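You operate a simulated robot arm through the tools that you are given. There is no shell and no other tool. Be economical: measure what you need, move in short steps, check, and stop when the job is done.

You are at the controls of a simulated two-armed robot. One attempt, no reset.

JOB
Wipe up the spill on the top of the grey bench with the blue cloth and put it back.

The check looks at the end state, three seconds after you hand in, the way a careful person would. Anything else that was tipped, shoved, dropped, spilled or broken makes it a failure. Flat cloth is picked up by pressing the open fingertips on it (5 to 10 N) and closing them slowly along it; thin cloth reads only 2 to 8 mm in the jaws.

ROBOT AND FRAMES
Two 7-joint arms with two-finger parallel grippers on one trunk, on a base that drives. Base frame: it is fixed to the floor where the robot stands at the start and does not move with it; the origin is under the middle of the robot, x ahead of it, y to its left, z up; the surface under the hand at the start is at about z = 880. Units: mm, degrees, N and s.
The left shoulder is at the start at [70, 163, 1245], the right one opposite. With the tool pointing down near the work surface each hand reaches from about 380 to 880 mm from the robot's upright axis, wherever it stands, measured 20 degrees to its own side. Payload 3.43 kg a hand.
The TCP of each hand is the grasp point between the finger pads, 34 mm short of the fingertips. In the tool frame z runs along the fingers and y along their closing line. Largest opening 128 mm; finger width 24, thickness 12; the body of the gripper, 48 by 130 mm, starts 96 mm behind the TCP.
Orientation is told as [roll, pitch, yaw] about the base's x, y, z axes, in that order, counted from this pose: with the fingers straight down and closing along the base's y, the tool's x points along the base's -x, its y along +y and its z along -z.

CONTROLS
- The arms move only by the tool apply_moves. It takes "left_rows", "right_rows" or both (then of equal length, played together; a hand with none holds still); each is a list of rows, each an object of numbers (a shift or turn left out is 0, a gripper value left out holds the last): "jaw": the finger opening in mm, from 0 to 128; "x", "y", "z": the shift along the base's x, y, z in mm; "wx", "wy", "wz": the turn, a rotation vector about the base's x, y, z in degrees. In form: [{"jaw": .., "x": .., "y": .., "z": .., "wx": .., "wy": .., "wz": ..}, ...]. A call has 1 to 10 rows; each row shifts and turns the commanded pose from where the row before left it. A row lasts 0.2 s, in which the tool goes at most 50 mm and 8.6 degrees; a call with a longer step from one row to the next is refused whole, and so is a gripper value outside its range. A pose out of reach is approached as far as the arm can. The call stops where the force on the tool passes 40 N (or 10 N more than at its start, if that is more) or the arm is blocked; 0.2 s more then pass. The fingers move at their own pace (about 153 mm/s each) and stop on an object; they squeeze with about 30 N. The grip force told is the motor's: it shows also when the fingers shut on nothing. Time passes only in rows, and 0.2 s behind the last, so rows that do not move let the fingers close. The reply holds the time, the measured pose of the TCP, the force on the tool along the base axes, the opening and the grip force, in the units named above and with some noise, with the torque about the TCP (base axes, N m) and any sound that the robot's microphone picked up.
- Cameras (640 x 400 px; columns grow to the right, rows downward): "scene" is now at [121.6, 35.4, 1458.5]; the picture's right is [0.44, -0.90, 0.00], its down [-0.63, -0.30, -0.72] and it looks along [0.65, 0.31, -0.70] (base axes); focal length 288 px, centre (320, 200). "left" rides on the left gripper at [76, 11, -160] in its tool frame; the picture's right is [-0.15, 0.99, 0.00], its down [-0.88, -0.13, -0.46] and it looks along [-0.45, -0.07, 0.89] (tool axes); focal length 234 px, centre (320, 200). "right" rides on the right gripper at [76, -11, -160] in its tool frame; the picture's right is [0.15, 0.99, 0.00], its down [-0.88, 0.13, -0.46] and it looks along [-0.45, 0.07, 0.89] (tool axes); focal length 234 px, centre (320, 200). There is no depth. A picture from a camera that has moved, and an enlarged one, comes with that camera's place and axes in the base frame and with its lens.
- get_image(camera): a new picture of that camera. The clock stands still meanwhile.
- move_column(by): slides the trunk up (or, below 0, down) by that many mm; the arms and the scene camera ride with it, the base frame stays. It gives what a move gives, with no picture.
- drive_base(legs): drives the robot by 1 to 6 legs, each [ahead, left, turn to the left] in mm, mm and degrees, along the robot's own axes; the way and the turn of a leg run together, so that a leg with both is an arc; at most 1500 mm and 180 degrees a leg. The arms and the cameras ride along, it lands a little off, and it stops where it bumps. It gives what a move gives.
- turn_head(pan, tilt): turns the head with the scene camera to pan (to the left, within 86 degrees either way) and tilt (down, from -29 to 69), counted from straight ahead of the robot. It gives what a move gives.
- zoom(camera, box): a new picture of the part [left, top, right, bottom] of that camera's present view, enlarged. The clock stands still meanwhile.
- job_done(): hands the job in; it is judged then, once.

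Go step by step. Nothing tells you exact positions but the pictures and the camera data: compare them with the known pose of the tool, close in by small moves and look again before you grip or let go. The budget is 120 turns and 100 pictures, counting those below and the enlarged ones. Unless the task says otherwise, let go and move clear before handing in, and close with one line.

The tools are called after "Request:" as a command line: name --argument value ..., lists and objects as JSON in quotes. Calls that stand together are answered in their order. apply_moves: Moves the arms, as the interface text tells. Its arguments: {"type":"object","properties":{"left_rows":{"type":"array","items":{"type":"object","properties":{"jaw":{"type":"number"},"x":{"type":"number"},"y":{"type":"number"},"z":{"type":"number"},"wx":{"type":"number"},"wy":{"type":"number"},"wz":{"type":"number"}}}},"right_rows":{"type":"array","items":{"type":"object","properties":{"jaw":{"type":"number"},"x":{"type":"number"},"y":{"type":"number"},"z":{"type":"number"},"wx":{"type":"number"},"wy":{"type":"number"},"wz":{"type":"number"}}}}},"required":[]} The other tools are called the same way: move_column (by) slides the trunk up or down; drive_base (legs) drives the base; turn_head (pan, tilt) turns the head that bears the scene camera; get_image (camera) takes a picture; zoom (camera, box) takes an enlarged picture of a part of a camera's view; job_done () hands the job in.

At the start:

```text
time_s: 0.0
left_eef_pos: [450.2, 564.3, 1088.4]
left_ee_rot: [0.0, 0.0, 0.1]
left_wrist_force: [-0.3, 0.6, 0.0]
left_moment: [-0.01, -0.02, 0.0]
left_width: 128.1
left_gripper_force: 0.2
right_eef_pos: [596.1, -9.6, 1162.7]
right_ee_rot: [0.0, 0.0, 0.0]
right_wrist_force: [0.5, -0.9, 0.0]
right_moment: [-0.01, 0.02, 0.0]
right_width: 127.9
right_gripper_force: 0.0
trunk travel left (down, up): [-725.0, 215.0]
robot x, y, heading: [-3.5, 2.4, 0.0]
head pan, tilt: [25.8, 44.2]
```

scene: 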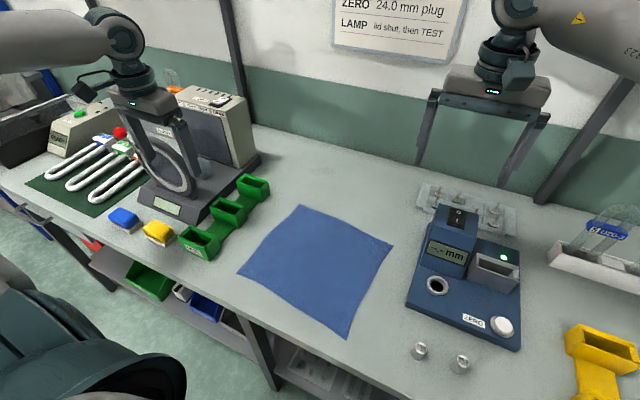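
right: 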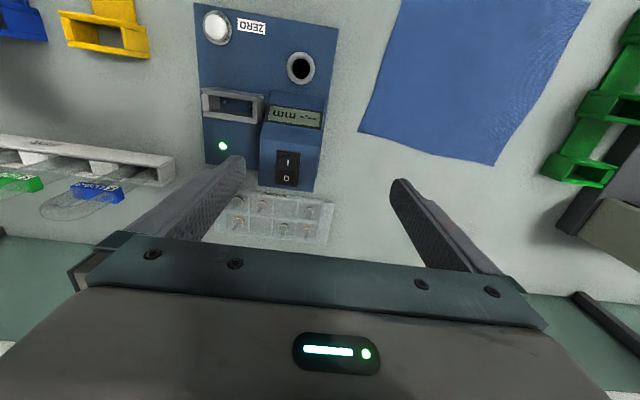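
left: 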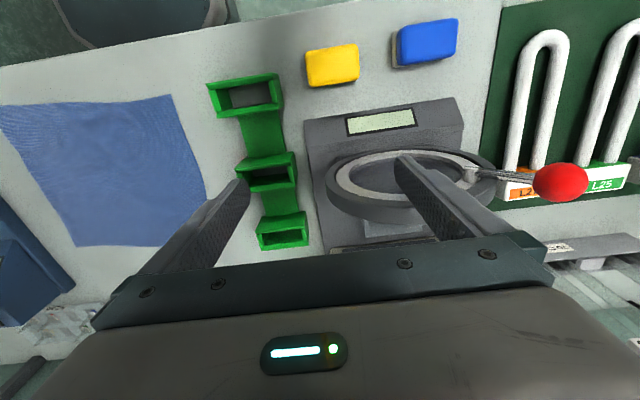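

I see the blue cloth flat on the bench near the middle; no spill is obvious yet. I'll look closer and to both sides.

Request:
zoom --camera "scene" --box '[160, 120, 480, 320]'

Request:
turn_head --pan -25 --tilt 44

Request:
get_image --camera "scene"

Request:
turn_head --pan 65 --tilt 44

Request:
get_image --camera "scene"

```text
2.00 times, centred on (320, 220) of scene
camera zoom: at [121.6, 35.4, 1458.5], right [0.44, -0.9, 0.0], down [-0.63, -0.3, -0.72], along [0.65, 0.31, -0.7], focal length 576 px, centre (320, 160)
```

zoom: 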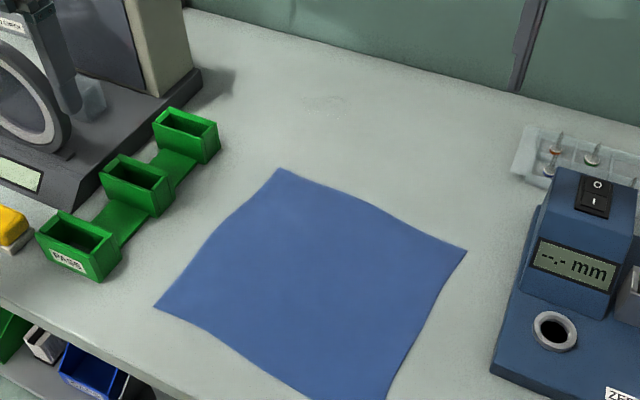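

```text
time_s: 1.2
left_eef_pos: [450.6, 563.5, 1087.1]
left_ee_rot: [-0.1, 0.0, 0.1]
left_wrist_force: [-0.8, 0.1, 0.1]
left_moment: [0.01, -0.01, 0.01]
left_width: 128.1
left_gripper_force: 0.0
right_eef_pos: [595.4, -8.9, 1162.1]
right_ee_rot: [0.0, 0.0, 0.0]
right_wrist_force: [-0.9, 0.5, -0.2]
right_moment: [0.01, -0.02, 0.0]
right_width: 127.9
right_gripper_force: 0.1
trunk travel left (down, up): [-725.0, 215.0]
robot x, y, heading: [-0.1, 3.1, 0.2]
head pan, tilt: [-25.0, 44.0]
```

```text
95 pictures are left
camera scene: at [122.3, -35.0, 1458.8], right [-0.42, -0.91, 0.0], down [-0.63, 0.29, -0.72], along [0.65, -0.3, -0.69], focal length 288 px, centre (320, 200)
```

scene: 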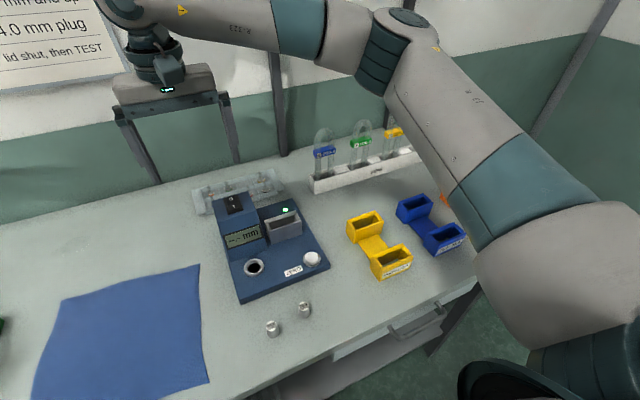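

```text
time_s: 2.8
left_eef_pos: [449.6, 564.4, 1088.1]
left_ee_rot: [0.0, 0.0, 0.1]
left_wrist_force: [-0.8, -0.7, 0.0]
left_moment: [-0.01, 0.02, 0.01]
left_width: 127.9
left_gripper_force: 0.1
right_eef_pos: [595.6, -10.3, 1162.8]
right_ee_rot: [-0.1, 0.1, 0.1]
right_wrist_force: [0.1, -0.1, -0.4]
right_moment: [0.02, -0.02, 0.04]
right_width: 128.0
right_gripper_force: 0.1
trunk travel left (down, up): [-725.0, 215.0]
robot x, y, heading: [2.9, -1.0, -0.1]
head pan, tilt: [65.0, 44.0]
```

```text
94 pictures are left
camera scene: at [82.6, 74.1, 1458.8], right [0.91, -0.42, 0.0], down [-0.29, -0.63, -0.72], along [0.3, 0.65, -0.69], focal length 288 px, centre (320, 200)
```

scene: 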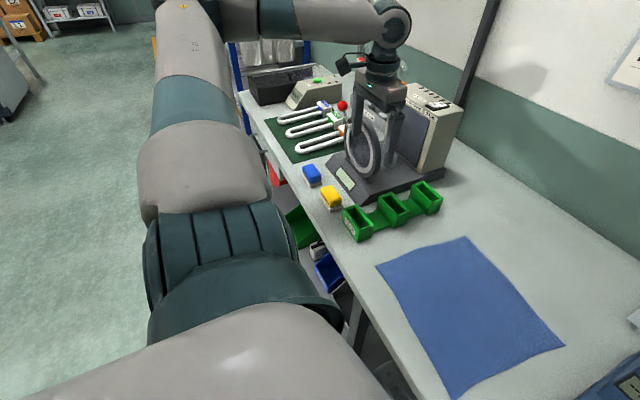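

The zoomed view shows a faint patch on the bench behind the cloth, near scene pixel (315,170). I'll look there in more detail.

Request:
turn_head --pan 25.8 --tilt 44

Request:
zoom --camera "scene" --box '[250, 130, 410, 230]'

Request:
zoom --camera "scene" --box '[380, 150, 640, 390]'

Request:
zoom --camera "scene" --box '[0, 90, 260, 290]'

```text
time_s: 3.9
left_eef_pos: [450.7, 564.9, 1087.7]
left_ee_rot: [0.0, 0.0, 0.0]
left_wrist_force: [0.3, -1.2, -0.7]
left_moment: [-0.01, -0.02, -0.03]
left_width: 128.0
left_gripper_force: 0.0
right_eef_pos: [595.6, -9.9, 1162.1]
right_ee_rot: [0.1, 0.0, -0.1]
right_wrist_force: [-0.1, 0.1, 0.2]
right_moment: [0.01, 0.04, -0.01]
right_width: 127.8
right_gripper_force: 0.0
trunk travel left (down, up): [-725.0, 215.0]
robot x, y, heading: [-0.2, 0.7, -0.1]
head pan, tilt: [25.8, 44.0]
```

```text
4.00 times, centred on (330, 180) of scene
camera zoom: at [121.7, 35.5, 1458.8], right [0.44, -0.9, 0.0], down [-0.63, -0.3, -0.72], along [0.65, 0.31, -0.69], focal length 1152 px, centre (280, 280)
```

zoom: 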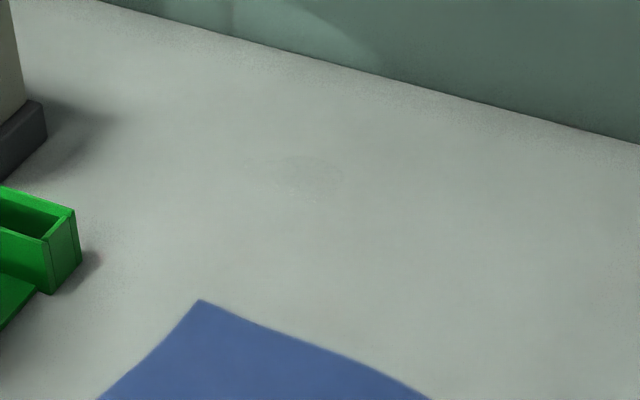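

```text
1.67 times, centred on (510, 270) of scene
camera zoom: at [121.7, 35.5, 1458.8], right [0.44, -0.9, 0.0], down [-0.63, -0.3, -0.72], along [0.65, 0.31, -0.69], focal length 480 px, centre (3, 83)
```

zoom: 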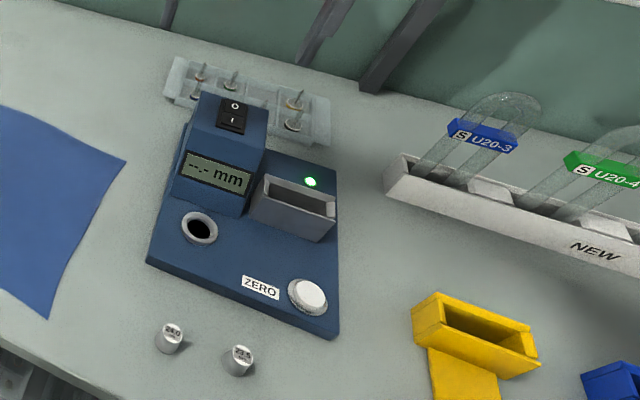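

```text
2.00 times, centred on (130, 190) of scene
camera zoom: at [121.7, 35.5, 1458.8], right [0.44, -0.9, 0.0], down [-0.63, -0.3, -0.72], along [0.65, 0.31, -0.69], focal length 576 px, centre (700, 220)
```

zoom: 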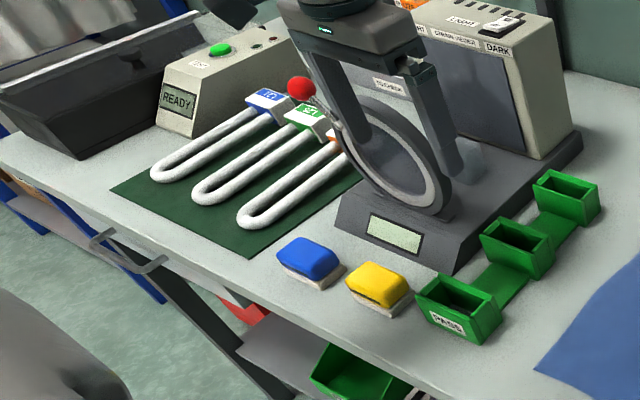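

There is a faint clear puddle, about 70 mm across, at roughly (785, 325). The cloth's corners are near (618,339), (601,64), (338,82) and (363,361). I'll bring both hands above the cloth's far edge, so that both pull it evenly and it stays flat.

Request:
apply_moves --left_rows '[{"x": 14, "y": -26}, {"x": 14, "y": -26}, {"x": 14, "y": -26}, {"x": 14, "y": -26}, {"x": 14, "y": -26}, {"x": 14, "y": -26}, {"x": 14, "y": -26}, {"x": 14, "y": -26}, {"x": 14, "y": -26}, {"x": 14, "y": -26}]' --right_rows '[{"y": 12}, {"y": 12}, {"y": 12}, {"y": 12}, {"y": 12}, {"y": 12}, {"y": 12}, {"y": 12}, {"y": 12}, {"y": 12}]'

Request:
get_image --camera "left"

Request:
get_image --camera "right"

Request:
get_image --camera "scene"

```text
time_s: 6.1
left_eef_pos: [591.0, 303.3, 1087.2]
left_ee_rot: [0.0, 0.1, 0.0]
left_wrist_force: [0.2, -0.2, 0.1]
left_moment: [0.0, 0.01, 0.0]
left_width: 127.9
left_gripper_force: 0.0
right_eef_pos: [596.5, 110.4, 1162.6]
right_ee_rot: [0.1, 0.1, 0.0]
right_wrist_force: [0.2, -0.5, 0.3]
right_moment: [0.03, 0.02, 0.02]
right_width: 128.1
right_gripper_force: 0.1
trunk travel left (down, up): [-725.0, 215.0]
robot x, y, heading: [-1.2, 1.0, 0.1]
head pan, tilt: [25.8, 44.0]
```

```text
90 pictures are left
camera left: at [516.1, 315.3, 1247.8], right [0.15, 0.99, 0.0], down [0.88, -0.13, 0.45], along [0.45, -0.07, -0.89], focal length 234 px, centre (320, 200)
```

left: 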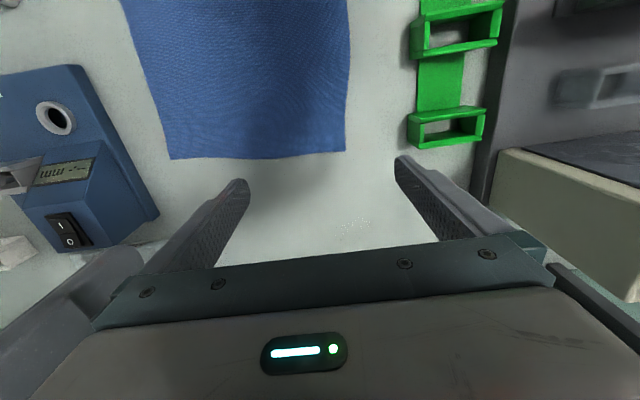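

```text
89 pictures are left
camera right: at [520.5, 98.7, 1321.3], right [-0.15, 0.99, 0.0], down [0.88, 0.13, 0.45], along [0.45, 0.07, -0.89], focal length 234 px, centre (320, 200)
```

right: 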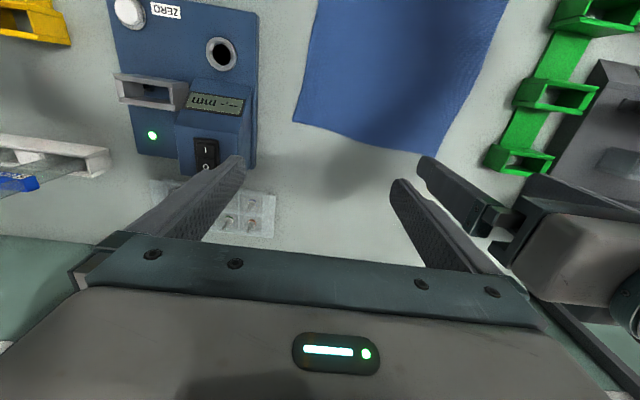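

```text
88 pictures are left
camera scene: at [122.8, 34.7, 1458.7], right [0.44, -0.9, 0.0], down [-0.63, -0.3, -0.72], along [0.65, 0.31, -0.7], focal length 288 px, centre (320, 200)
```

scene: 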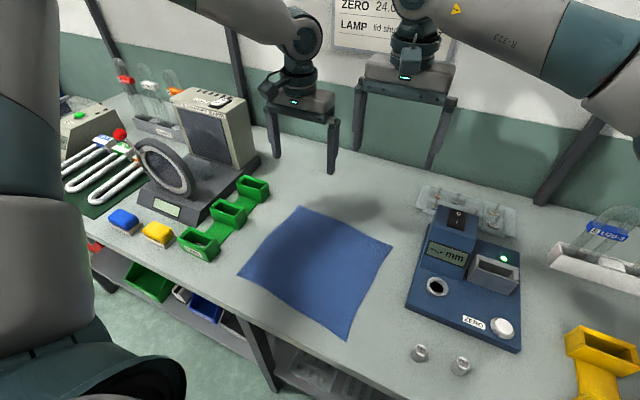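

The cloth corners agree with my estimate. I'll zoom in on the glint from the left camera.

Request:
zoom --camera "left" --box '[250, 150, 420, 250]'

Request:
zoom --camera "scene" --box '[260, 130, 420, 230]'

```text
3.76 times, centred on (335, 200) of left
camera zoom: at [516.1, 315.3, 1247.8], right [0.15, 0.99, 0.0], down [0.88, -0.13, 0.45], along [0.45, -0.07, -0.89], focal length 882 px, centre (264, 200)
```

zoom: 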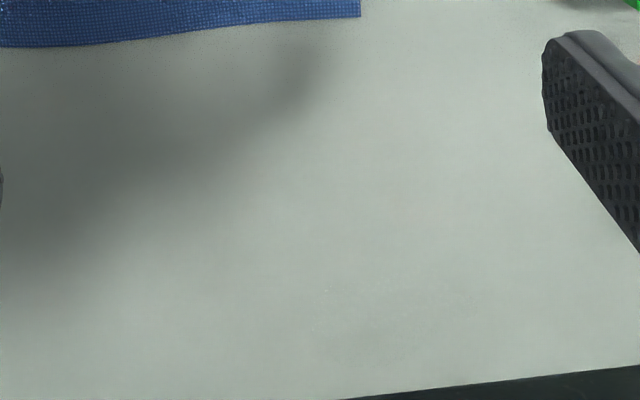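

```text
4.00 times, centred on (340, 180) of scene
camera zoom: at [122.8, 34.7, 1458.7], right [0.44, -0.9, 0.0], down [-0.63, -0.3, -0.72], along [0.65, 0.31, -0.7], focal length 1152 px, centre (240, 280)
```

zoom: 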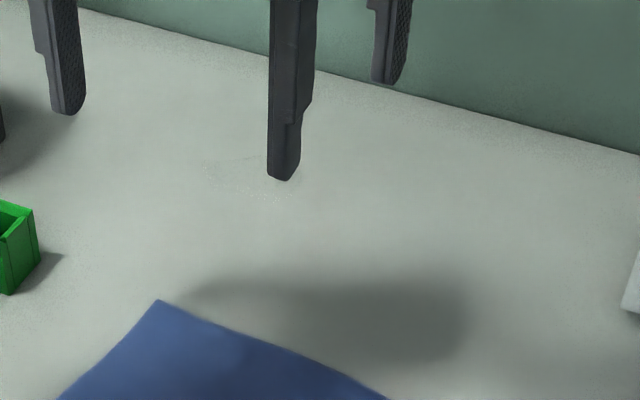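

The patch is faint, so I'll move the left hand forward and up for a clearer look at its shape.

Request:
apply_moves --left_rows '[{"x": 40, "z": 10}, {"x": 40, "z": 10}, {"x": 40, "z": 10}]'

Request:
zoom --camera "left" --box '[250, 100, 410, 200]'

Request:
get_image --camera "left"

```text
time_s: 6.9
left_eef_pos: [711.5, 304.8, 1116.4]
left_ee_rot: [-0.1, 0.0, 0.1]
left_wrist_force: [-0.2, -1.0, -0.5]
left_moment: [-0.01, 0.06, -0.02]
left_width: 128.1
left_gripper_force: 0.0
right_eef_pos: [596.5, 112.5, 1161.9]
right_ee_rot: [0.1, 0.0, -0.1]
right_wrist_force: [0.5, 0.6, -0.4]
right_moment: [-0.03, -0.02, 0.0]
right_width: 127.6
right_gripper_force: 0.0
trunk travel left (down, up): [-725.0, 215.0]
robot x, y, heading: [0.1, -1.4, 0.4]
head pan, tilt: [25.8, 44.0]
```

```text
4.00 times, centred on (330, 150) of left
camera zoom: at [637.0, 316.9, 1277.2], right [0.15, 0.99, 0.0], down [0.88, -0.13, 0.45], along [0.45, -0.07, -0.89], focal length 937 px, centre (280, 400)
```

zoom: 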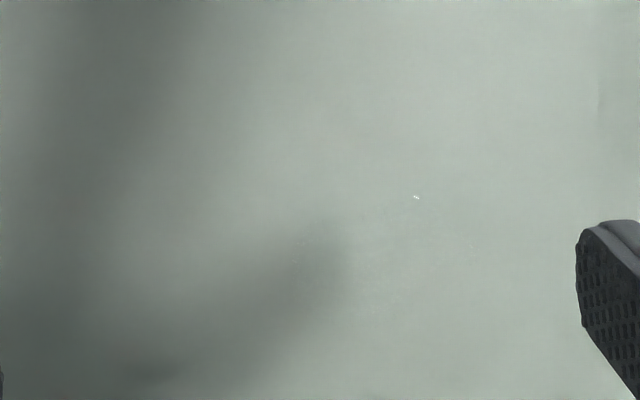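

```text
84 pictures are left
camera left: at [637.0, 316.9, 1277.2], right [0.15, 0.99, 0.0], down [0.88, -0.13, 0.45], along [0.45, -0.07, -0.89], focal length 234 px, centre (320, 200)
```

left: 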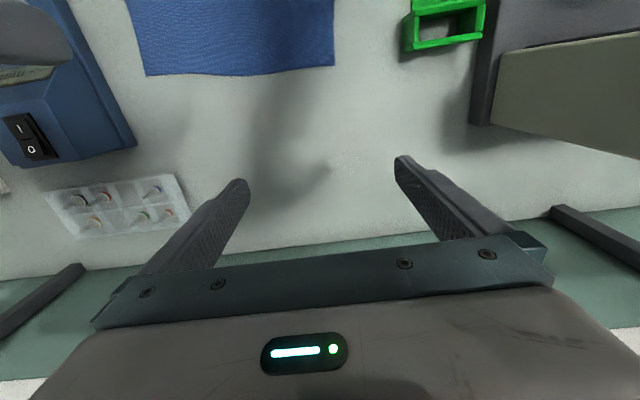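

The puddle's glints centre on about (770, 340), radius around 40 mm. Before I pinch the cloth, I'll check in the air that the left hand can reach past the puddle.

Request:
apply_moves --left_rows '[{"x": 25, "y": 10, "z": -20}, {"x": 25, "y": 10, "z": -20}, {"x": 25, "y": 10, "z": -20}, {"x": 25, "y": 10, "z": -20}, {"x": 20, "y": 10, "z": -20}, {"x": 20, "y": 5, "z": -20}, {"z": -20}, {"z": -10}]'

Request:
get_image --camera "scene"

```text
time_s: 8.7
left_eef_pos: [724.8, 394.3, 1001.1]
left_ee_rot: [0.1, 0.0, 0.1]
left_wrist_force: [-0.5, -0.2, -0.6]
left_moment: [-0.01, -0.01, 0.04]
left_width: 127.8
left_gripper_force: 0.1
left hand out of reach, approached as far as the arm can: row 1, 2, 3, 4, 5, 6, 7, 8
right_eef_pos: [595.2, 111.9, 1162.8]
right_ee_rot: [0.1, -0.1, 0.0]
right_wrist_force: [-0.7, 0.2, 0.3]
right_moment: [-0.01, -0.03, 0.03]
right_width: 128.0
right_gripper_force: 0.1
trunk travel left (down, up): [-725.0, 215.0]
robot x, y, heading: [2.4, 1.6, 0.1]
head pan, tilt: [25.8, 44.0]
```

```text
83 pictures are left
camera scene: at [121.7, 35.4, 1458.8], right [0.44, -0.9, 0.0], down [-0.63, -0.3, -0.72], along [0.65, 0.31, -0.69], focal length 288 px, centre (320, 200)
```

scene: 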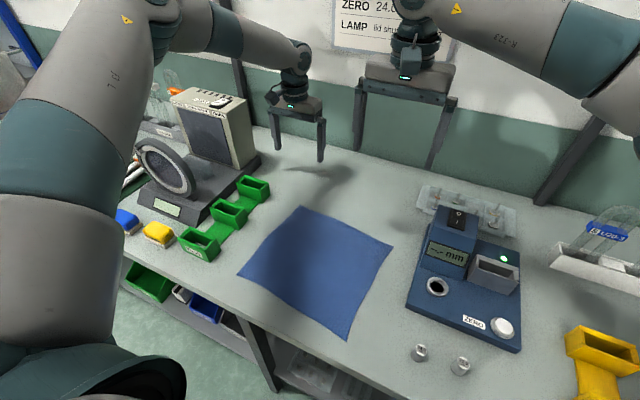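

The left hand stops short of there, so the base must come forward. I'll look down to see how much room there is in front of it.

Request:
turn_head --pan 0 --tilt 69

Request:
get_image --camera "scene"

Request:
turn_head --pan 80 --tilt 65

Request:
get_image --camera "scene"

```text
time_s: 9.6
left_eef_pos: [725.1, 394.1, 1001.1]
left_ee_rot: [-0.1, -0.1, 0.0]
left_wrist_force: [-0.2, -0.2, -0.6]
left_moment: [-0.02, 0.02, -0.01]
left_width: 128.0
left_gripper_force: 0.1
right_eef_pos: [596.2, 111.7, 1162.1]
right_ee_rot: [0.0, 0.0, -0.1]
right_wrist_force: [-0.2, -0.2, -0.1]
right_moment: [0.03, 0.01, 0.01]
right_width: 128.0
right_gripper_force: 0.0
trunk travel left (down, up): [-725.0, 215.0]
robot x, y, heading: [-3.5, -0.1, 0.1]
head pan, tilt: [0.0, 68.8]
```

```text
82 pictures are left
camera scene: at [103.9, -0.3, 1428.5], right [0.0, -1.0, 0.0], down [-0.93, 0.0, -0.36], along [0.36, 0.0, -0.93], focal length 288 px, centre (320, 200)
```

scene: 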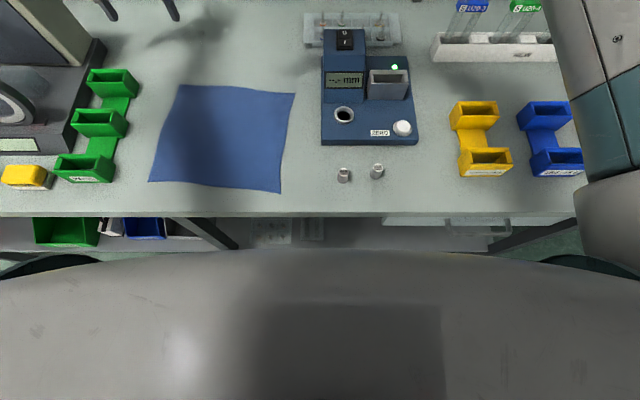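

```text
time_s: 11.1
left_eef_pos: [724.1, 393.8, 1001.7]
left_ee_rot: [-0.1, -0.1, 0.1]
left_wrist_force: [0.2, 0.1, -0.3]
left_moment: [0.0, 0.03, -0.01]
left_width: 127.8
left_gripper_force: 0.0
right_eef_pos: [596.6, 111.6, 1163.4]
right_ee_rot: [-0.1, 0.0, 0.0]
right_wrist_force: [-1.5, -0.3, 0.7]
right_moment: [0.03, -0.01, 0.04]
right_width: 128.1
right_gripper_force: 0.0
trunk travel left (down, up): [-725.0, 215.0]
robot x, y, heading: [0.3, -2.9, -0.2]
head pan, tilt: [80.0, 65.0]
```

```text
81 pictures are left
camera scene: at [58.5, 59.4, 1432.3], right [0.98, -0.17, 0.0], down [-0.16, -0.89, -0.42], along [0.07, 0.42, -0.91], focal length 288 px, centre (320, 200)
```

scene: 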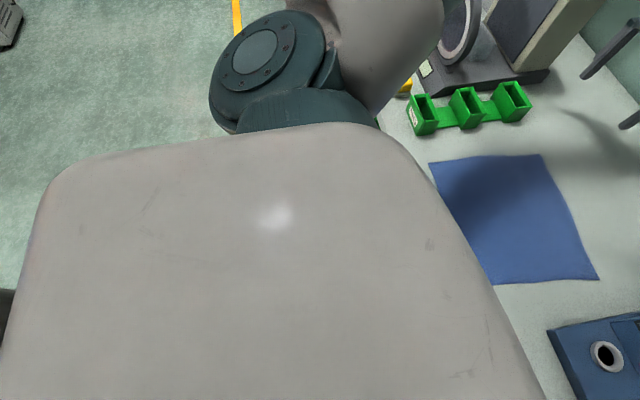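

The bench edge is at x≈284 and the chassis clearance is unknown, so I'd rather not drive in. Tilting the tool with its tips forward should give enough reach, so I'll test that in the air.

Request:
apply_moves --left_rows '[{"wy": -8}, {"wy": -8}, {"wy": -8}, {"x": 0}]'

Request:
turn_head --pan 25.8 --tilt 44

```text
time_s: 12.1
left_eef_pos: [726.7, 395.1, 1001.5]
left_ee_rot: [-0.1, -24.1, 0.0]
left_wrist_force: [-0.6, 0.6, 0.6]
left_moment: [0.04, -0.01, 0.01]
left_width: 128.2
left_gripper_force: 0.1
right_eef_pos: [595.0, 111.5, 1161.7]
right_ee_rot: [0.0, 0.0, -0.1]
right_wrist_force: [-0.2, 0.0, -0.1]
right_moment: [-0.02, 0.01, 0.02]
right_width: 127.8
right_gripper_force: 0.0
trunk travel left (down, up): [-725.0, 215.0]
robot x, y, heading: [0.3, -1.4, -0.3]
head pan, tilt: [80.0, 65.0]
```

```text
time_s: 13.4
left_eef_pos: [725.7, 395.1, 1001.2]
left_ee_rot: [-0.1, -24.0, 0.0]
left_wrist_force: [0.0, -0.3, 0.6]
left_moment: [0.02, 0.02, 0.01]
left_width: 128.0
left_gripper_force: 0.1
right_eef_pos: [595.9, 111.2, 1162.9]
right_ee_rot: [0.0, 0.0, 0.0]
right_wrist_force: [-0.1, 0.2, -0.2]
right_moment: [0.02, 0.0, 0.0]
right_width: 128.0
right_gripper_force: 0.1
trunk travel left (down, up): [-725.0, 215.0]
robot x, y, heading: [-2.4, -0.9, -0.1]
head pan, tilt: [25.8, 44.0]
```

The tilt works. Next I'll try reaching (820, 345) low in the air.

Request:
apply_moves --left_rows '[{"x": 20, "y": -15, "z": -10}, {"x": 20, "y": -15, "z": -10}, {"x": 20, "y": -10, "z": -10}, {"x": 20, "y": -10, "z": -5}, {"x": 15}]'

```text
time_s: 14.6
left_eef_pos: [790.1, 358.3, 980.5]
left_ee_rot: [-0.1, -24.0, 0.0]
left_wrist_force: [0.2, -0.3, -0.5]
left_moment: [0.01, 0.05, 0.0]
left_width: 128.1
left_gripper_force: 0.0
left hand out of reach, approached as far as the arm can: row 4, 5
right_eef_pos: [596.2, 111.7, 1161.9]
right_ee_rot: [0.1, 0.0, 0.0]
right_wrist_force: [0.1, 0.1, -0.5]
right_moment: [0.01, 0.0, -0.02]
right_width: 128.0
right_gripper_force: 0.0
trunk travel left (down, up): [-725.0, 215.0]
robot x, y, heading: [0.5, -2.2, -0.4]
head pan, tilt: [25.8, 44.0]
```

The hand gets to 790 (tips at 804), slightly short of what I want. Driving the base left about 150 mm lines the left shoulder up with the puddle. I'll pull the left hand back first so it stays clear of the tower.

Request:
apply_moves --left_rows '[{"x": -35, "y": -10, "z": 20, "wy": 8}, {"x": -40, "y": -10, "z": 20, "wy": 8}, {"x": -40, "y": -10, "z": 20, "wy": 8}, {"x": -40, "y": -10, "z": 20}, {"x": -40, "y": -10, "z": 20}, {"x": -40, "y": -10, "z": 10}, {"x": -40}, {"x": -35}]'

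Request:
drive_base --legs '[[0, 150, 0]]'

Request:
get_image --camera "scene"

```text
time_s: 16.4
left_eef_pos: [477.7, 298.3, 1090.7]
left_ee_rot: [0.0, 0.1, 0.0]
left_wrist_force: [-0.6, -0.1, -0.2]
left_moment: [0.0, 0.02, 0.01]
left_width: 128.2
left_gripper_force: 0.1
right_eef_pos: [594.2, 111.3, 1163.4]
right_ee_rot: [0.0, -0.1, 0.0]
right_wrist_force: [-0.5, 0.4, -0.4]
right_moment: [-0.02, -0.04, -0.01]
right_width: 127.9
right_gripper_force: 0.0
trunk travel left (down, up): [-725.0, 215.0]
robot x, y, heading: [-0.8, 1.9, -0.2]
head pan, tilt: [25.8, 44.0]
```

```text
time_s: 17.7
left_eef_pos: [480.5, 444.5, 1091.9]
left_ee_rot: [0.1, 0.0, -0.1]
left_wrist_force: [-0.2, -0.3, -0.7]
left_moment: [-0.02, -0.04, -0.05]
left_width: 128.0
left_gripper_force: 0.1
right_eef_pos: [595.4, 258.2, 1163.2]
right_ee_rot: [0.0, 0.0, -0.1]
right_wrist_force: [-0.4, -0.2, 0.1]
right_moment: [0.0, -0.03, -0.02]
right_width: 128.0
right_gripper_force: 0.1
trunk travel left (down, up): [-725.0, 215.0]
robot x, y, heading: [-1.9, 150.0, 0.1]
head pan, tilt: [25.8, 44.0]
```

```text
80 pictures are left
camera scene: at [121.8, 182.8, 1458.9], right [0.43, -0.9, 0.0], down [-0.63, -0.3, -0.72], along [0.65, 0.31, -0.69], focal length 288 px, centre (320, 200)
```

scene: 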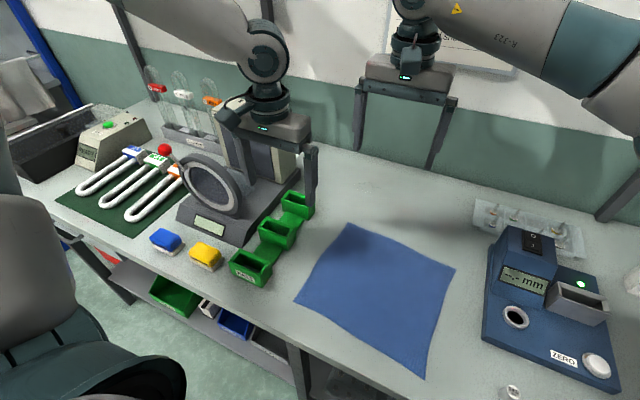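

I'm in place. Now I'll bring both hands over the far edge, with the jaws narrowed to 50 mm.

Request:
apply_moves --left_rows '[{"jaw": 50, "x": 15, "y": -16}, {"x": 15, "y": -16}, {"x": 15, "y": -16}, {"x": 15, "y": -16}, {"x": 15, "y": -16, "z": -15}, {"x": 15, "y": -16, "z": -15}, {"x": 15, "y": -16, "z": -25}, {"x": 13, "y": -12, "z": -25}, {"z": -25}, {"z": -25}]' --right_rows '[{"jaw": 50, "y": -18}, {"y": -18}, {"y": -18}, {"y": -18}, {"y": -18, "z": -20}, {"y": -18, "z": -30}, {"y": -18, "z": -30}, {"y": -18, "z": -40}, {"z": -40}, {"z": -42}]'

Request:
get_image --camera "left"

Request:
get_image --camera "right"

```text
time_s: 19.9
left_eef_pos: [580.9, 351.3, 975.8]
left_ee_rot: [-0.2, 0.0, -0.1]
left_wrist_force: [0.1, 0.5, -0.1]
left_moment: [0.02, 0.02, 0.04]
left_width: 50.2
left_gripper_force: 0.1
left hand out of reach, approached as far as the arm can: row 8, 9, 10
right_eef_pos: [597.5, 114.4, 960.0]
right_ee_rot: [0.1, 0.0, -0.1]
right_wrist_force: [0.6, 0.1, 0.4]
right_moment: [0.02, 0.01, -0.02]
right_width: 49.6
right_gripper_force: 0.0
trunk travel left (down, up): [-725.0, 215.0]
robot x, y, heading: [-0.5, 146.5, 0.0]
head pan, tilt: [25.8, 44.0]
```

```text
79 pictures are left
camera left: at [505.8, 363.7, 1136.9], right [0.15, 0.99, 0.0], down [0.88, -0.13, 0.46], along [0.45, -0.07, -0.89], focal length 234 px, centre (320, 200)
```

left: 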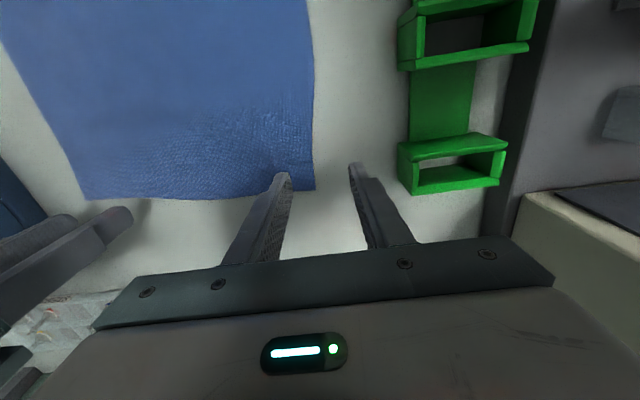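

```text
78 pictures are left
camera right: at [521.1, 103.3, 1119.5], right [-0.14, 0.99, 0.0], down [0.88, 0.13, 0.46], along [0.45, 0.07, -0.89], focal length 234 px, centre (320, 200)
```

right: 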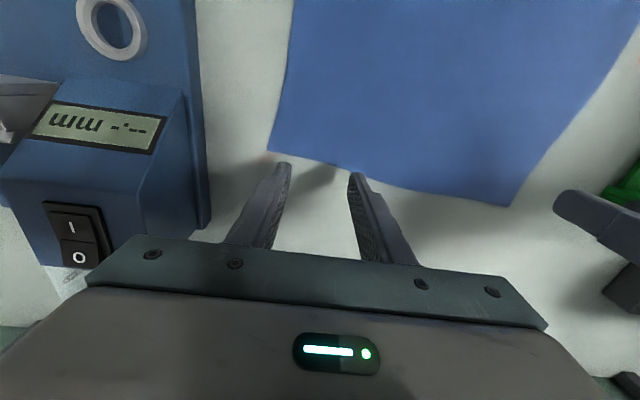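

The left hand stopped short while moving inward, which looks like a wrist limit and not distance. I'll try yawing it a little and see whether that frees it.

Request:
apply_moves --left_rows '[{"wz": -8}, {"wz": -8}, {"x": 9, "y": -15}, {"x": 10, "y": -18}]'

```text
time_s: 20.9
left_eef_pos: [581.0, 346.9, 983.3]
left_ee_rot: [-0.1, 0.0, -16.1]
left_wrist_force: [-0.3, 0.2, 0.1]
left_moment: [-0.04, -0.03, -0.01]
left_width: 49.9
left_gripper_force: 0.1
left hand out of reach, approached as far as the arm can: row 3, 4
right_eef_pos: [596.8, 115.1, 960.7]
right_ee_rot: [0.0, 0.0, -0.1]
right_wrist_force: [-0.4, 1.3, 0.0]
right_moment: [0.0, 0.01, -0.03]
right_width: 50.1
right_gripper_force: 0.0
trunk travel left (down, up): [-725.0, 215.0]
robot x, y, heading: [1.7, 147.6, 0.1]
head pan, tilt: [25.8, 44.0]
```

Yaw isn't the cause. I'll look at the arm's posture.

Request:
turn_head --pan 45 --tilt 20

Request:
get_image --camera "scene"

```text
time_s: 21.8
left_eef_pos: [580.9, 347.6, 984.4]
left_ee_rot: [-0.1, -0.1, -16.0]
left_wrist_force: [0.3, 0.1, -0.1]
left_moment: [-0.01, -0.04, -0.01]
left_width: 49.5
left_gripper_force: 0.1
right_eef_pos: [595.4, 115.2, 962.7]
right_ee_rot: [-0.1, 0.0, -0.1]
right_wrist_force: [-0.4, 0.0, 0.0]
right_moment: [0.0, -0.03, 0.02]
right_width: 50.0
right_gripper_force: 0.1
trunk travel left (down, up): [-725.0, 215.0]
robot x, y, heading: [3.5, 153.9, -0.1]
head pan, tilt: [45.0, 20.0]
```

```text
77 pictures are left
camera scene: at [113.8, 214.7, 1496.0], right [0.71, -0.71, 0.0], down [-0.24, -0.24, -0.94], along [0.67, 0.66, -0.34], focal length 288 px, centre (320, 200)
```

scene: 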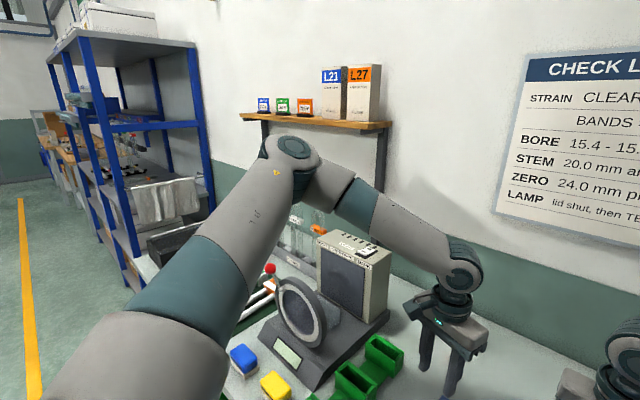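

The elbow swings out wide when the target is this far inward, so my base shift hurt. I'll raise both hands and drive back to y≈0, where the left arm reached this region easily.

Request:
apply_moves --left_rows '[{"z": 25, "wz": 8}, {"z": 25, "wz": 8}, {"z": 25}, {"z": 25}, {"z": 10}]' --right_rows '[{"z": 40}, {"z": 40}, {"z": 40}, {"z": 40}, {"z": 40}]'

Request:
drive_base --legs '[[0, -150, 0]]'

Request:
turn_head --pan 45 --tilt 30

Request:
get_image --camera "scene"

```text
time_s: 23.0
left_eef_pos: [580.6, 349.0, 1096.1]
left_ee_rot: [0.1, 0.0, 0.0]
left_wrist_force: [0.3, 0.8, 0.4]
left_moment: [-0.05, -0.05, 0.0]
left_width: 49.9
left_gripper_force: 0.1
right_eef_pos: [593.5, 117.8, 1162.8]
right_ee_rot: [0.1, 0.0, -0.1]
right_wrist_force: [-0.6, 0.4, -0.1]
right_moment: [-0.01, 0.01, -0.01]
right_width: 50.1
right_gripper_force: 0.0
trunk travel left (down, up): [-725.0, 215.0]
robot x, y, heading: [1.6, 149.4, -0.2]
head pan, tilt: [45.0, 20.0]
```

```text
time_s: 24.4
left_eef_pos: [581.5, 201.3, 1094.6]
left_ee_rot: [-0.1, 0.0, 0.2]
left_wrist_force: [-0.2, 1.1, 0.6]
left_moment: [-0.04, 0.01, 0.0]
left_width: 50.0
left_gripper_force: 0.0
right_eef_pos: [596.5, -30.6, 1161.6]
right_ee_rot: [0.0, 0.0, 0.1]
right_wrist_force: [0.6, 0.5, 0.2]
right_moment: [-0.05, -0.02, 0.0]
right_width: 50.1
right_gripper_force: 0.1
trunk travel left (down, up): [-725.0, 215.0]
robot x, y, heading: [1.5, -5.2, 0.2]
head pan, tilt: [45.0, 20.0]
```

```text
time_s: 25.1
left_eef_pos: [581.4, 199.0, 1095.9]
left_ee_rot: [0.0, -0.1, 0.1]
left_wrist_force: [-0.6, 0.1, -0.2]
left_moment: [0.05, 0.01, -0.01]
left_width: 49.9
left_gripper_force: 0.0
right_eef_pos: [594.9, -34.2, 1161.9]
right_ee_rot: [0.1, 0.0, 0.1]
right_wrist_force: [-0.3, 0.2, 0.2]
right_moment: [0.02, -0.01, -0.01]
right_width: 50.0
right_gripper_force: 0.2
trunk travel left (down, up): [-725.0, 215.0]
robot x, y, heading: [-1.8, -0.5, -0.0]
head pan, tilt: [45.0, 30.0]
```

```text
76 pictures are left
camera scene: at [111.8, 62.0, 1480.1], right [0.71, -0.71, 0.0], down [-0.35, -0.35, -0.87], along [0.61, 0.61, -0.5], focal length 288 px, centre (320, 200)
```

scene: 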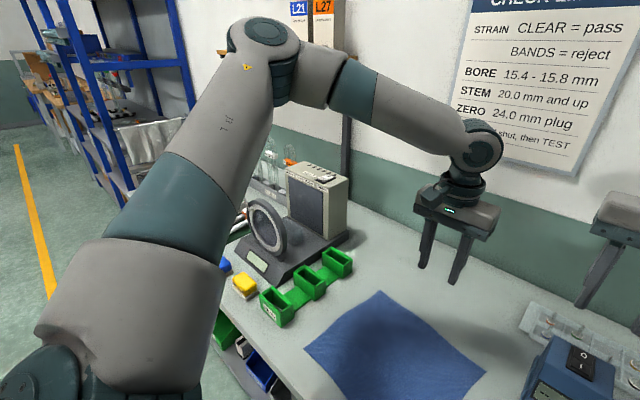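

Back at y≈0. I'll move the hands to the two pinch points again and descend to a hover.

Request:
apply_moves --left_rows '[{"x": 5, "y": 30}, {"x": 5, "y": 30}, {"x": 5, "y": 30}, {"x": 4, "y": 29}, {"z": -27}, {"z": -27}, {"z": -27}, {"z": -27}, {"z": -27}]' --right_rows '[{"y": 36}, {"y": 36}, {"y": 36}, {"y": 36}, {"z": -40}, {"z": -40}, {"z": -40}, {"z": -40}, {"z": -40}]'

```text
time_s: 27.1
left_eef_pos: [600.3, 319.9, 959.5]
left_ee_rot: [-0.1, 0.0, 0.1]
left_wrist_force: [0.5, -0.3, 0.4]
left_moment: [-0.02, 0.01, 0.0]
left_width: 49.8
left_gripper_force: 0.0
right_eef_pos: [595.4, 111.9, 961.6]
right_ee_rot: [0.0, 0.1, 0.0]
right_wrist_force: [-1.4, -0.6, 0.6]
right_moment: [-0.02, 0.01, -0.02]
right_width: 50.2
right_gripper_force: 0.0
trunk travel left (down, up): [-725.0, 215.0]
robot x, y, heading: [-2.0, 0.9, 0.1]
head pan, tilt: [45.0, 30.0]
```

Both hands reach the pinch points. Next I'll rehearse the forward wipe stroke in the air, with both tools tilting forward.

Request:
apply_moves --left_rows '[{"x": 25, "y": 3, "wy": -8}, {"x": 25, "y": 3, "wy": -8}, {"x": 25, "y": 3, "wy": -8}, {"x": 25, "y": 3, "wy": -8}, {"x": 25, "y": 3}, {"x": 25, "y": 3}, {"x": 25, "y": 3}, {"x": 25, "y": 3}]' --right_rows '[{"x": 25, "y": 3, "wy": -8}, {"x": 25, "y": 3, "wy": -8}, {"x": 25, "y": 3, "wy": -8}, {"x": 25, "y": 3, "wy": -8}, {"x": 25, "y": 3}, {"x": 25, "y": 3}, {"x": 25, "y": 3}, {"x": 25, "y": 3}]'

Request:
get_image --camera "scene"

Request:
zoom --camera "left" --box '[160, 50, 480, 250]'

```text
time_s: 28.9
left_eef_pos: [791.6, 345.7, 966.0]
left_ee_rot: [-0.2, -32.0, 0.1]
left_wrist_force: [-0.7, 0.1, 0.4]
left_moment: [-0.02, -0.03, -0.01]
left_width: 49.9
left_gripper_force: 0.1
left hand out of reach, approached as far as the arm can: row 8
right_eef_pos: [797.3, 135.7, 961.7]
right_ee_rot: [0.0, -32.1, 0.2]
right_wrist_force: [0.2, 0.4, 0.0]
right_moment: [-0.01, 0.02, 0.0]
right_width: 50.1
right_gripper_force: 0.1
trunk travel left (down, up): [-725.0, 215.0]
robot x, y, heading: [-1.6, -2.7, 0.1]
head pan, tilt: [45.0, 30.0]
```

```text
75 pictures are left
camera scene: at [112.4, 63.6, 1479.9], right [0.71, -0.71, 0.0], down [-0.35, -0.35, -0.87], along [0.61, 0.61, -0.5], focal length 288 px, centre (320, 200)
```

scene: 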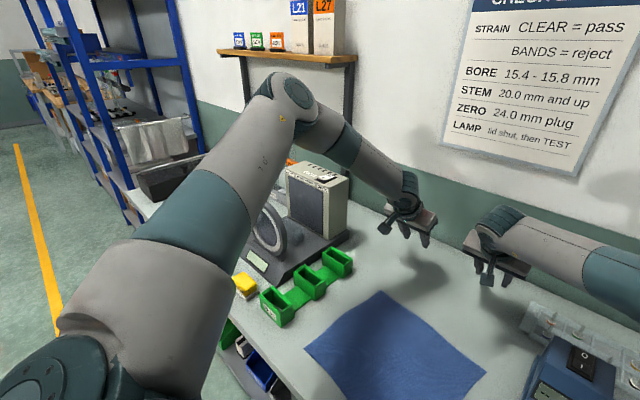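

```text
2.00 times, centred on (320, 150) of left
camera zoom: at [644.0, 358.4, 1062.5], right [0.12, 0.99, 0.08], down [0.51, -0.13, 0.85], along [0.85, -0.07, -0.52], focal length 468 px, centre (320, 300)
```

zoom: 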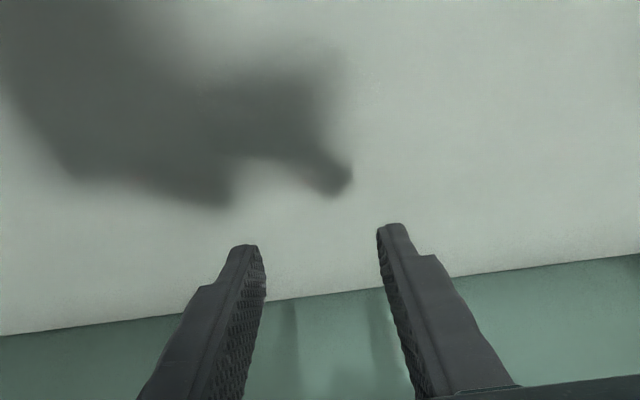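

The left tips can reach about x=812, enough to cross the puddle. I'll return both hands to the pinch points and descend close to the cloth.

Request:
apply_moves --left_rows '[{"x": -25, "y": -3, "wy": 8}, {"x": -25, "y": -3, "wy": 8}, {"x": -25, "y": -3, "wy": 8}, {"x": -25, "y": -3, "wy": 8}, {"x": -25, "y": -4}, {"x": -25, "y": -4}, {"x": -25, "y": -4}, {"x": -16, "y": -4, "z": -6}, {"z": -20}, {"z": -20}]' --right_rows '[{"x": -25, "y": -3, "wy": 8}, {"x": -25, "y": -3, "wy": 8}, {"x": -25, "y": -3, "wy": 8}, {"x": -25, "y": -3, "wy": 8}, {"x": -25, "y": -3}, {"x": -25, "y": -3}, {"x": -25, "y": -3}, {"x": -35, "y": -3}, {"z": -20}, {"z": -20}]'

Request:
get_image --camera "left"

Request:
get_image --camera "right"

```text
time_s: 31.1
left_eef_pos: [597.7, 320.8, 920.6]
left_ee_rot: [0.0, 0.1, 0.1]
left_wrist_force: [-0.8, 0.3, 0.0]
left_moment: [0.02, 0.01, 0.04]
left_width: 49.9
left_gripper_force: 0.1
left hand out of reach, approached as far as the arm can: row 4
right_eef_pos: [586.5, 111.2, 920.6]
right_ee_rot: [0.0, 0.0, 0.0]
right_wrist_force: [-1.0, 0.9, -0.1]
right_moment: [0.0, 0.06, 0.02]
right_width: 50.0
right_gripper_force: 0.0
trunk travel left (down, up): [-725.0, 215.0]
robot x, y, heading: [-0.3, -0.1, 0.1]
head pan, tilt: [45.0, 30.0]
```

```text
73 pictures are left
camera left: at [523.2, 331.9, 1082.1], right [0.14, 0.99, 0.0], down [0.88, -0.13, 0.45], along [0.45, -0.07, -0.89], focal length 234 px, centre (320, 200)
```

left: 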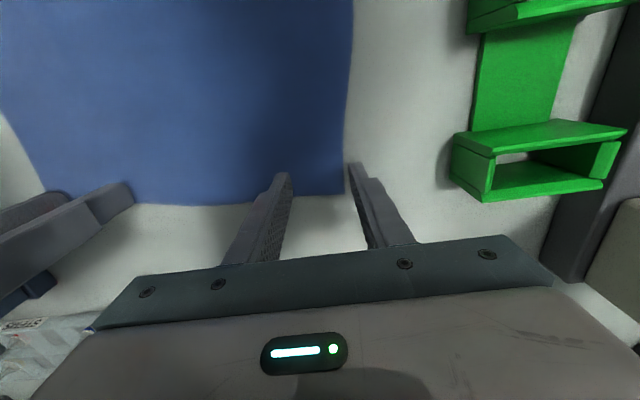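

```text
72 pictures are left
camera right: at [510.6, 99.0, 1080.1], right [-0.15, 0.99, 0.0], down [0.88, 0.13, 0.46], along [0.45, 0.07, -0.89], focal length 234 px, centre (320, 200)
```

right: 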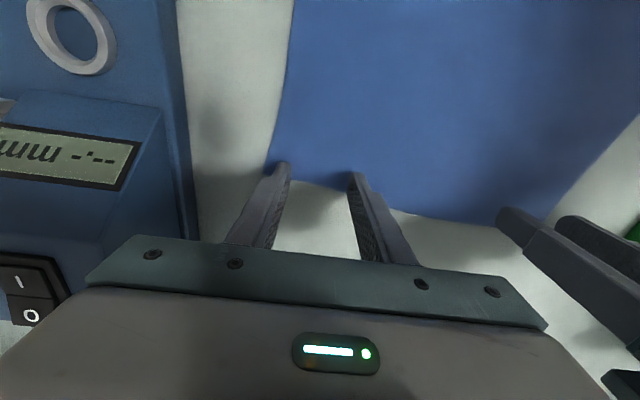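

The outer fingers are right at the cloth's corners, so I'll shift both hands slightly inward and press down gently.

Request:
apply_moves --left_rows '[{"x": -8, "y": -22}, {"z": -4}, {"z": -3}]' --right_rows '[{"x": -10, "y": 22}, {"z": -4}, {"z": -3}]'

```text
time_s: 31.9
left_eef_pos: [590.1, 297.6, 915.6]
left_ee_rot: [0.0, 0.0, 0.2]
left_wrist_force: [-0.5, -0.4, 0.1]
left_moment: [-0.02, 0.02, -0.01]
left_width: 50.3
left_gripper_force: 0.0
right_eef_pos: [576.1, 133.1, 915.2]
right_ee_rot: [0.1, 0.0, 0.0]
right_wrist_force: [2.1, -0.1, 5.9]
right_moment: [-0.1, -0.1, 0.08]
right_width: 49.9
right_gripper_force: 0.1
trunk travel left (down, up): [-725.0, 215.0]
robot x, y, heading: [1.2, 0.8, 0.1]
head pan, tilt: [45.0, 30.0]
```

The right hand is pressing at about 6 N and the left is just short of contact, so I'll lower the left.

Request:
apply_moves --left_rows '[{"z": -2}, {"z": 0}]'

```text
time_s: 32.5
left_eef_pos: [589.3, 296.7, 915.2]
left_ee_rot: [0.1, -0.2, 0.1]
left_wrist_force: [-1.2, 0.9, 14.7]
left_moment: [0.42, 0.02, -0.01]
left_width: 50.3
left_gripper_force: 0.1
right_eef_pos: [573.1, 134.0, 915.5]
right_ee_rot: [0.0, -0.1, 0.2]
right_wrist_force: [1.0, -0.4, 4.1]
right_moment: [-0.01, -0.06, 0.02]
right_width: 50.2
right_gripper_force: 0.1
trunk travel left (down, up): [-725.0, 215.0]
robot x, y, heading: [2.4, -1.7, -0.0]
head pan, tilt: [45.0, 30.0]
```

The left now reads 14.7 N; I'll ease it up a little and close both jaws slowly.

Request:
apply_moves --left_rows '[{"z": 0.8}, {"jaw": 43}, {"jaw": 36}, {"jaw": 29}, {"jaw": 22}, {"jaw": 15}, {"jaw": 8}, {"jaw": 2}, {"jaw": 0}, {}]' --right_rows '[{"z": -0.4}, {"jaw": 43}, {"jaw": 36}, {"jaw": 29}, {"jaw": 22}, {"jaw": 15}, {"jaw": 8}, {"jaw": 2}, {"jaw": 0}, {}]'

Request:
get_image --camera "left"

Request:
get_image --camera "right"

```text
time_s: 34.7
left_eef_pos: [588.5, 296.6, 915.3]
left_ee_rot: [-0.1, 0.0, 0.0]
left_wrist_force: [-0.4, -7.3, 4.0]
left_moment: [-0.19, 0.04, 0.02]
left_width: 2.3
left_gripper_force: 30.1
right_eef_pos: [574.1, 133.7, 915.0]
right_ee_rot: [0.1, -0.1, 0.1]
right_wrist_force: [1.9, 6.0, 13.5]
right_moment: [0.11, -0.1, -0.03]
right_width: 5.7
right_gripper_force: 30.3
trunk travel left (down, up): [-725.0, 215.0]
robot x, y, heading: [0.6, -2.3, 0.1]
head pan, tilt: [45.0, 30.0]
```

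```text
71 pictures are left
camera left: at [513.0, 308.6, 1076.0], right [0.15, 0.99, 0.0], down [0.88, -0.13, 0.46], along [0.45, -0.07, -0.89], focal length 234 px, centre (320, 200)
```

left: 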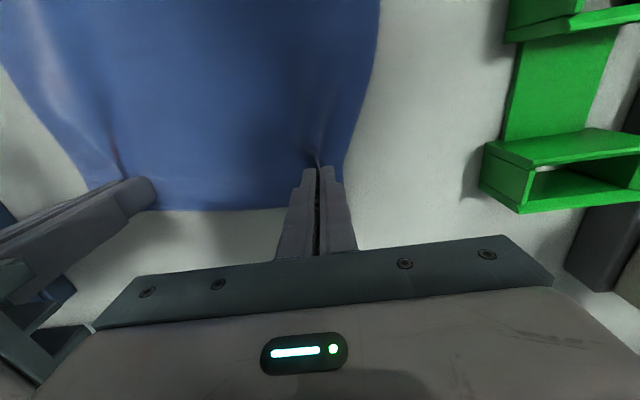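

```text
70 pictures are left
camera right: at [498.0, 120.7, 1074.3], right [-0.15, 0.99, 0.0], down [0.88, 0.13, 0.46], along [0.45, 0.07, -0.89], focal length 234 px, centre (320, 200)
```

right: 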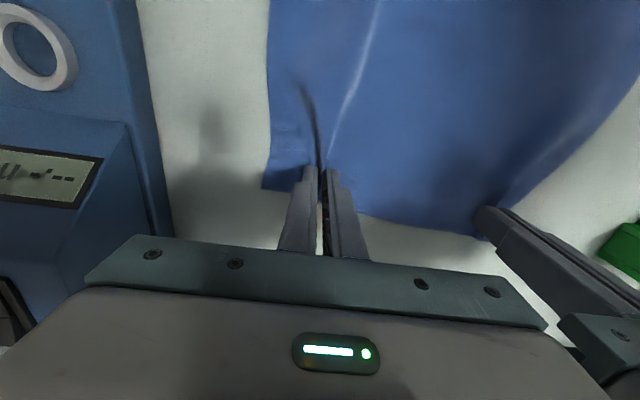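

Both hands hold the cloth, with folds visible at each tip. I'll lift slightly and pull it forward together, tilting the tools.

Request:
apply_moves --left_rows '[{"z": 6}, {"x": 15, "y": 5, "z": 4, "wy": -8}, {"x": 18, "y": 8, "wy": -8}, {"x": 18, "y": 8, "wy": -8}, {"x": 18, "y": 8, "wy": -8}, {"x": 18, "y": 8}, {}]' --right_rows '[{"z": 6}, {"x": 15, "y": 5, "z": 4, "wy": -8}, {"x": 18, "y": 8, "wy": -8}, {"x": 18, "y": 8, "wy": -8}, {"x": 18, "y": 8, "wy": -8}, {"x": 18, "y": 8}, {}]'

Request:
turn_head --pan 25.8 --tilt 44

Request:
get_image --camera "scene"

```text
time_s: 36.3
left_eef_pos: [676.6, 335.6, 924.4]
left_ee_rot: [0.0, -32.1, 0.1]
left_wrist_force: [-1.2, -6.5, 0.7]
left_moment: [-0.17, 0.01, -0.09]
left_width: 1.9
left_gripper_force: 30.0
right_eef_pos: [662.0, 170.7, 924.4]
right_ee_rot: [-0.1, -32.1, 0.1]
right_wrist_force: [0.2, 5.8, 0.4]
right_moment: [0.23, -0.04, 0.11]
right_width: 5.7
right_gripper_force: 30.1
trunk travel left (down, up): [-725.0, 215.0]
robot x, y, heading: [1.1, -1.3, 0.2]
head pan, tilt: [45.0, 30.0]
```

```text
time_s: 37.1
left_eef_pos: [677.8, 334.9, 925.0]
left_ee_rot: [0.0, -32.0, 0.1]
left_wrist_force: [-1.4, -7.1, 0.0]
left_moment: [-0.18, 0.02, -0.15]
left_width: 2.1
left_gripper_force: 30.1
right_eef_pos: [660.3, 170.6, 924.4]
right_ee_rot: [-0.1, -32.0, 0.1]
right_wrist_force: [1.3, 6.6, -0.7]
right_moment: [0.15, -0.05, 0.13]
right_width: 5.5
right_gripper_force: 29.7
trunk travel left (down, up): [-725.0, 215.0]
robot x, y, heading: [3.6, -2.3, 0.1]
head pan, tilt: [25.8, 44.0]
```

```text
69 pictures are left
camera scene: at [122.0, 34.8, 1458.8], right [0.44, -0.9, 0.0], down [-0.62, -0.3, -0.72], along [0.65, 0.31, -0.69], focal length 288 px, centre (320, 200)
```

scene: 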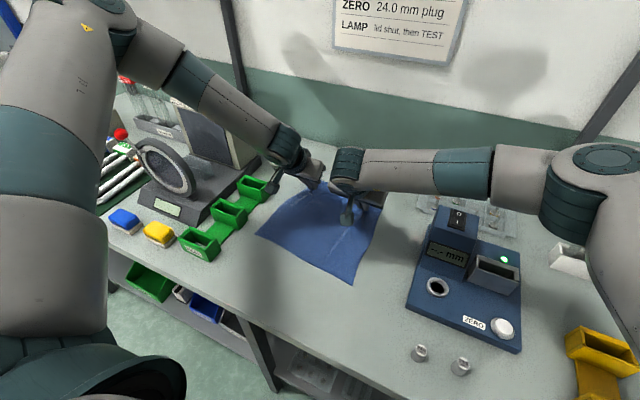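

The cloth follows flat. I'll lower the tips onto the bench and wipe forward through the puddle, giving the right hand a bit of slack.

Request:
apply_moves --left_rows '[{"x": 5, "y": 0, "z": -5}, {"x": 8, "z": -3}, {}]' --right_rows '[{"x": 5, "y": 4, "z": -3}, {"x": 8, "y": 4}, {}]'

```text
time_s: 37.9
left_eef_pos: [689.8, 335.1, 916.6]
left_ee_rot: [0.0, -32.0, 0.1]
left_wrist_force: [0.1, 1.1, 3.1]
left_moment: [0.05, -0.05, 0.01]
left_width: 1.9
left_gripper_force: 30.0
right_eef_pos: [675.1, 179.0, 921.1]
right_ee_rot: [-0.1, -32.0, 0.0]
right_wrist_force: [-0.5, 0.0, -0.2]
right_moment: [0.01, -0.01, -0.05]
right_width: 5.1
right_gripper_force: 29.4
trunk travel left (down, up): [-725.0, 215.0]
robot x, y, heading: [3.3, -0.8, 0.1]
head pan, tilt: [25.8, 44.0]
```

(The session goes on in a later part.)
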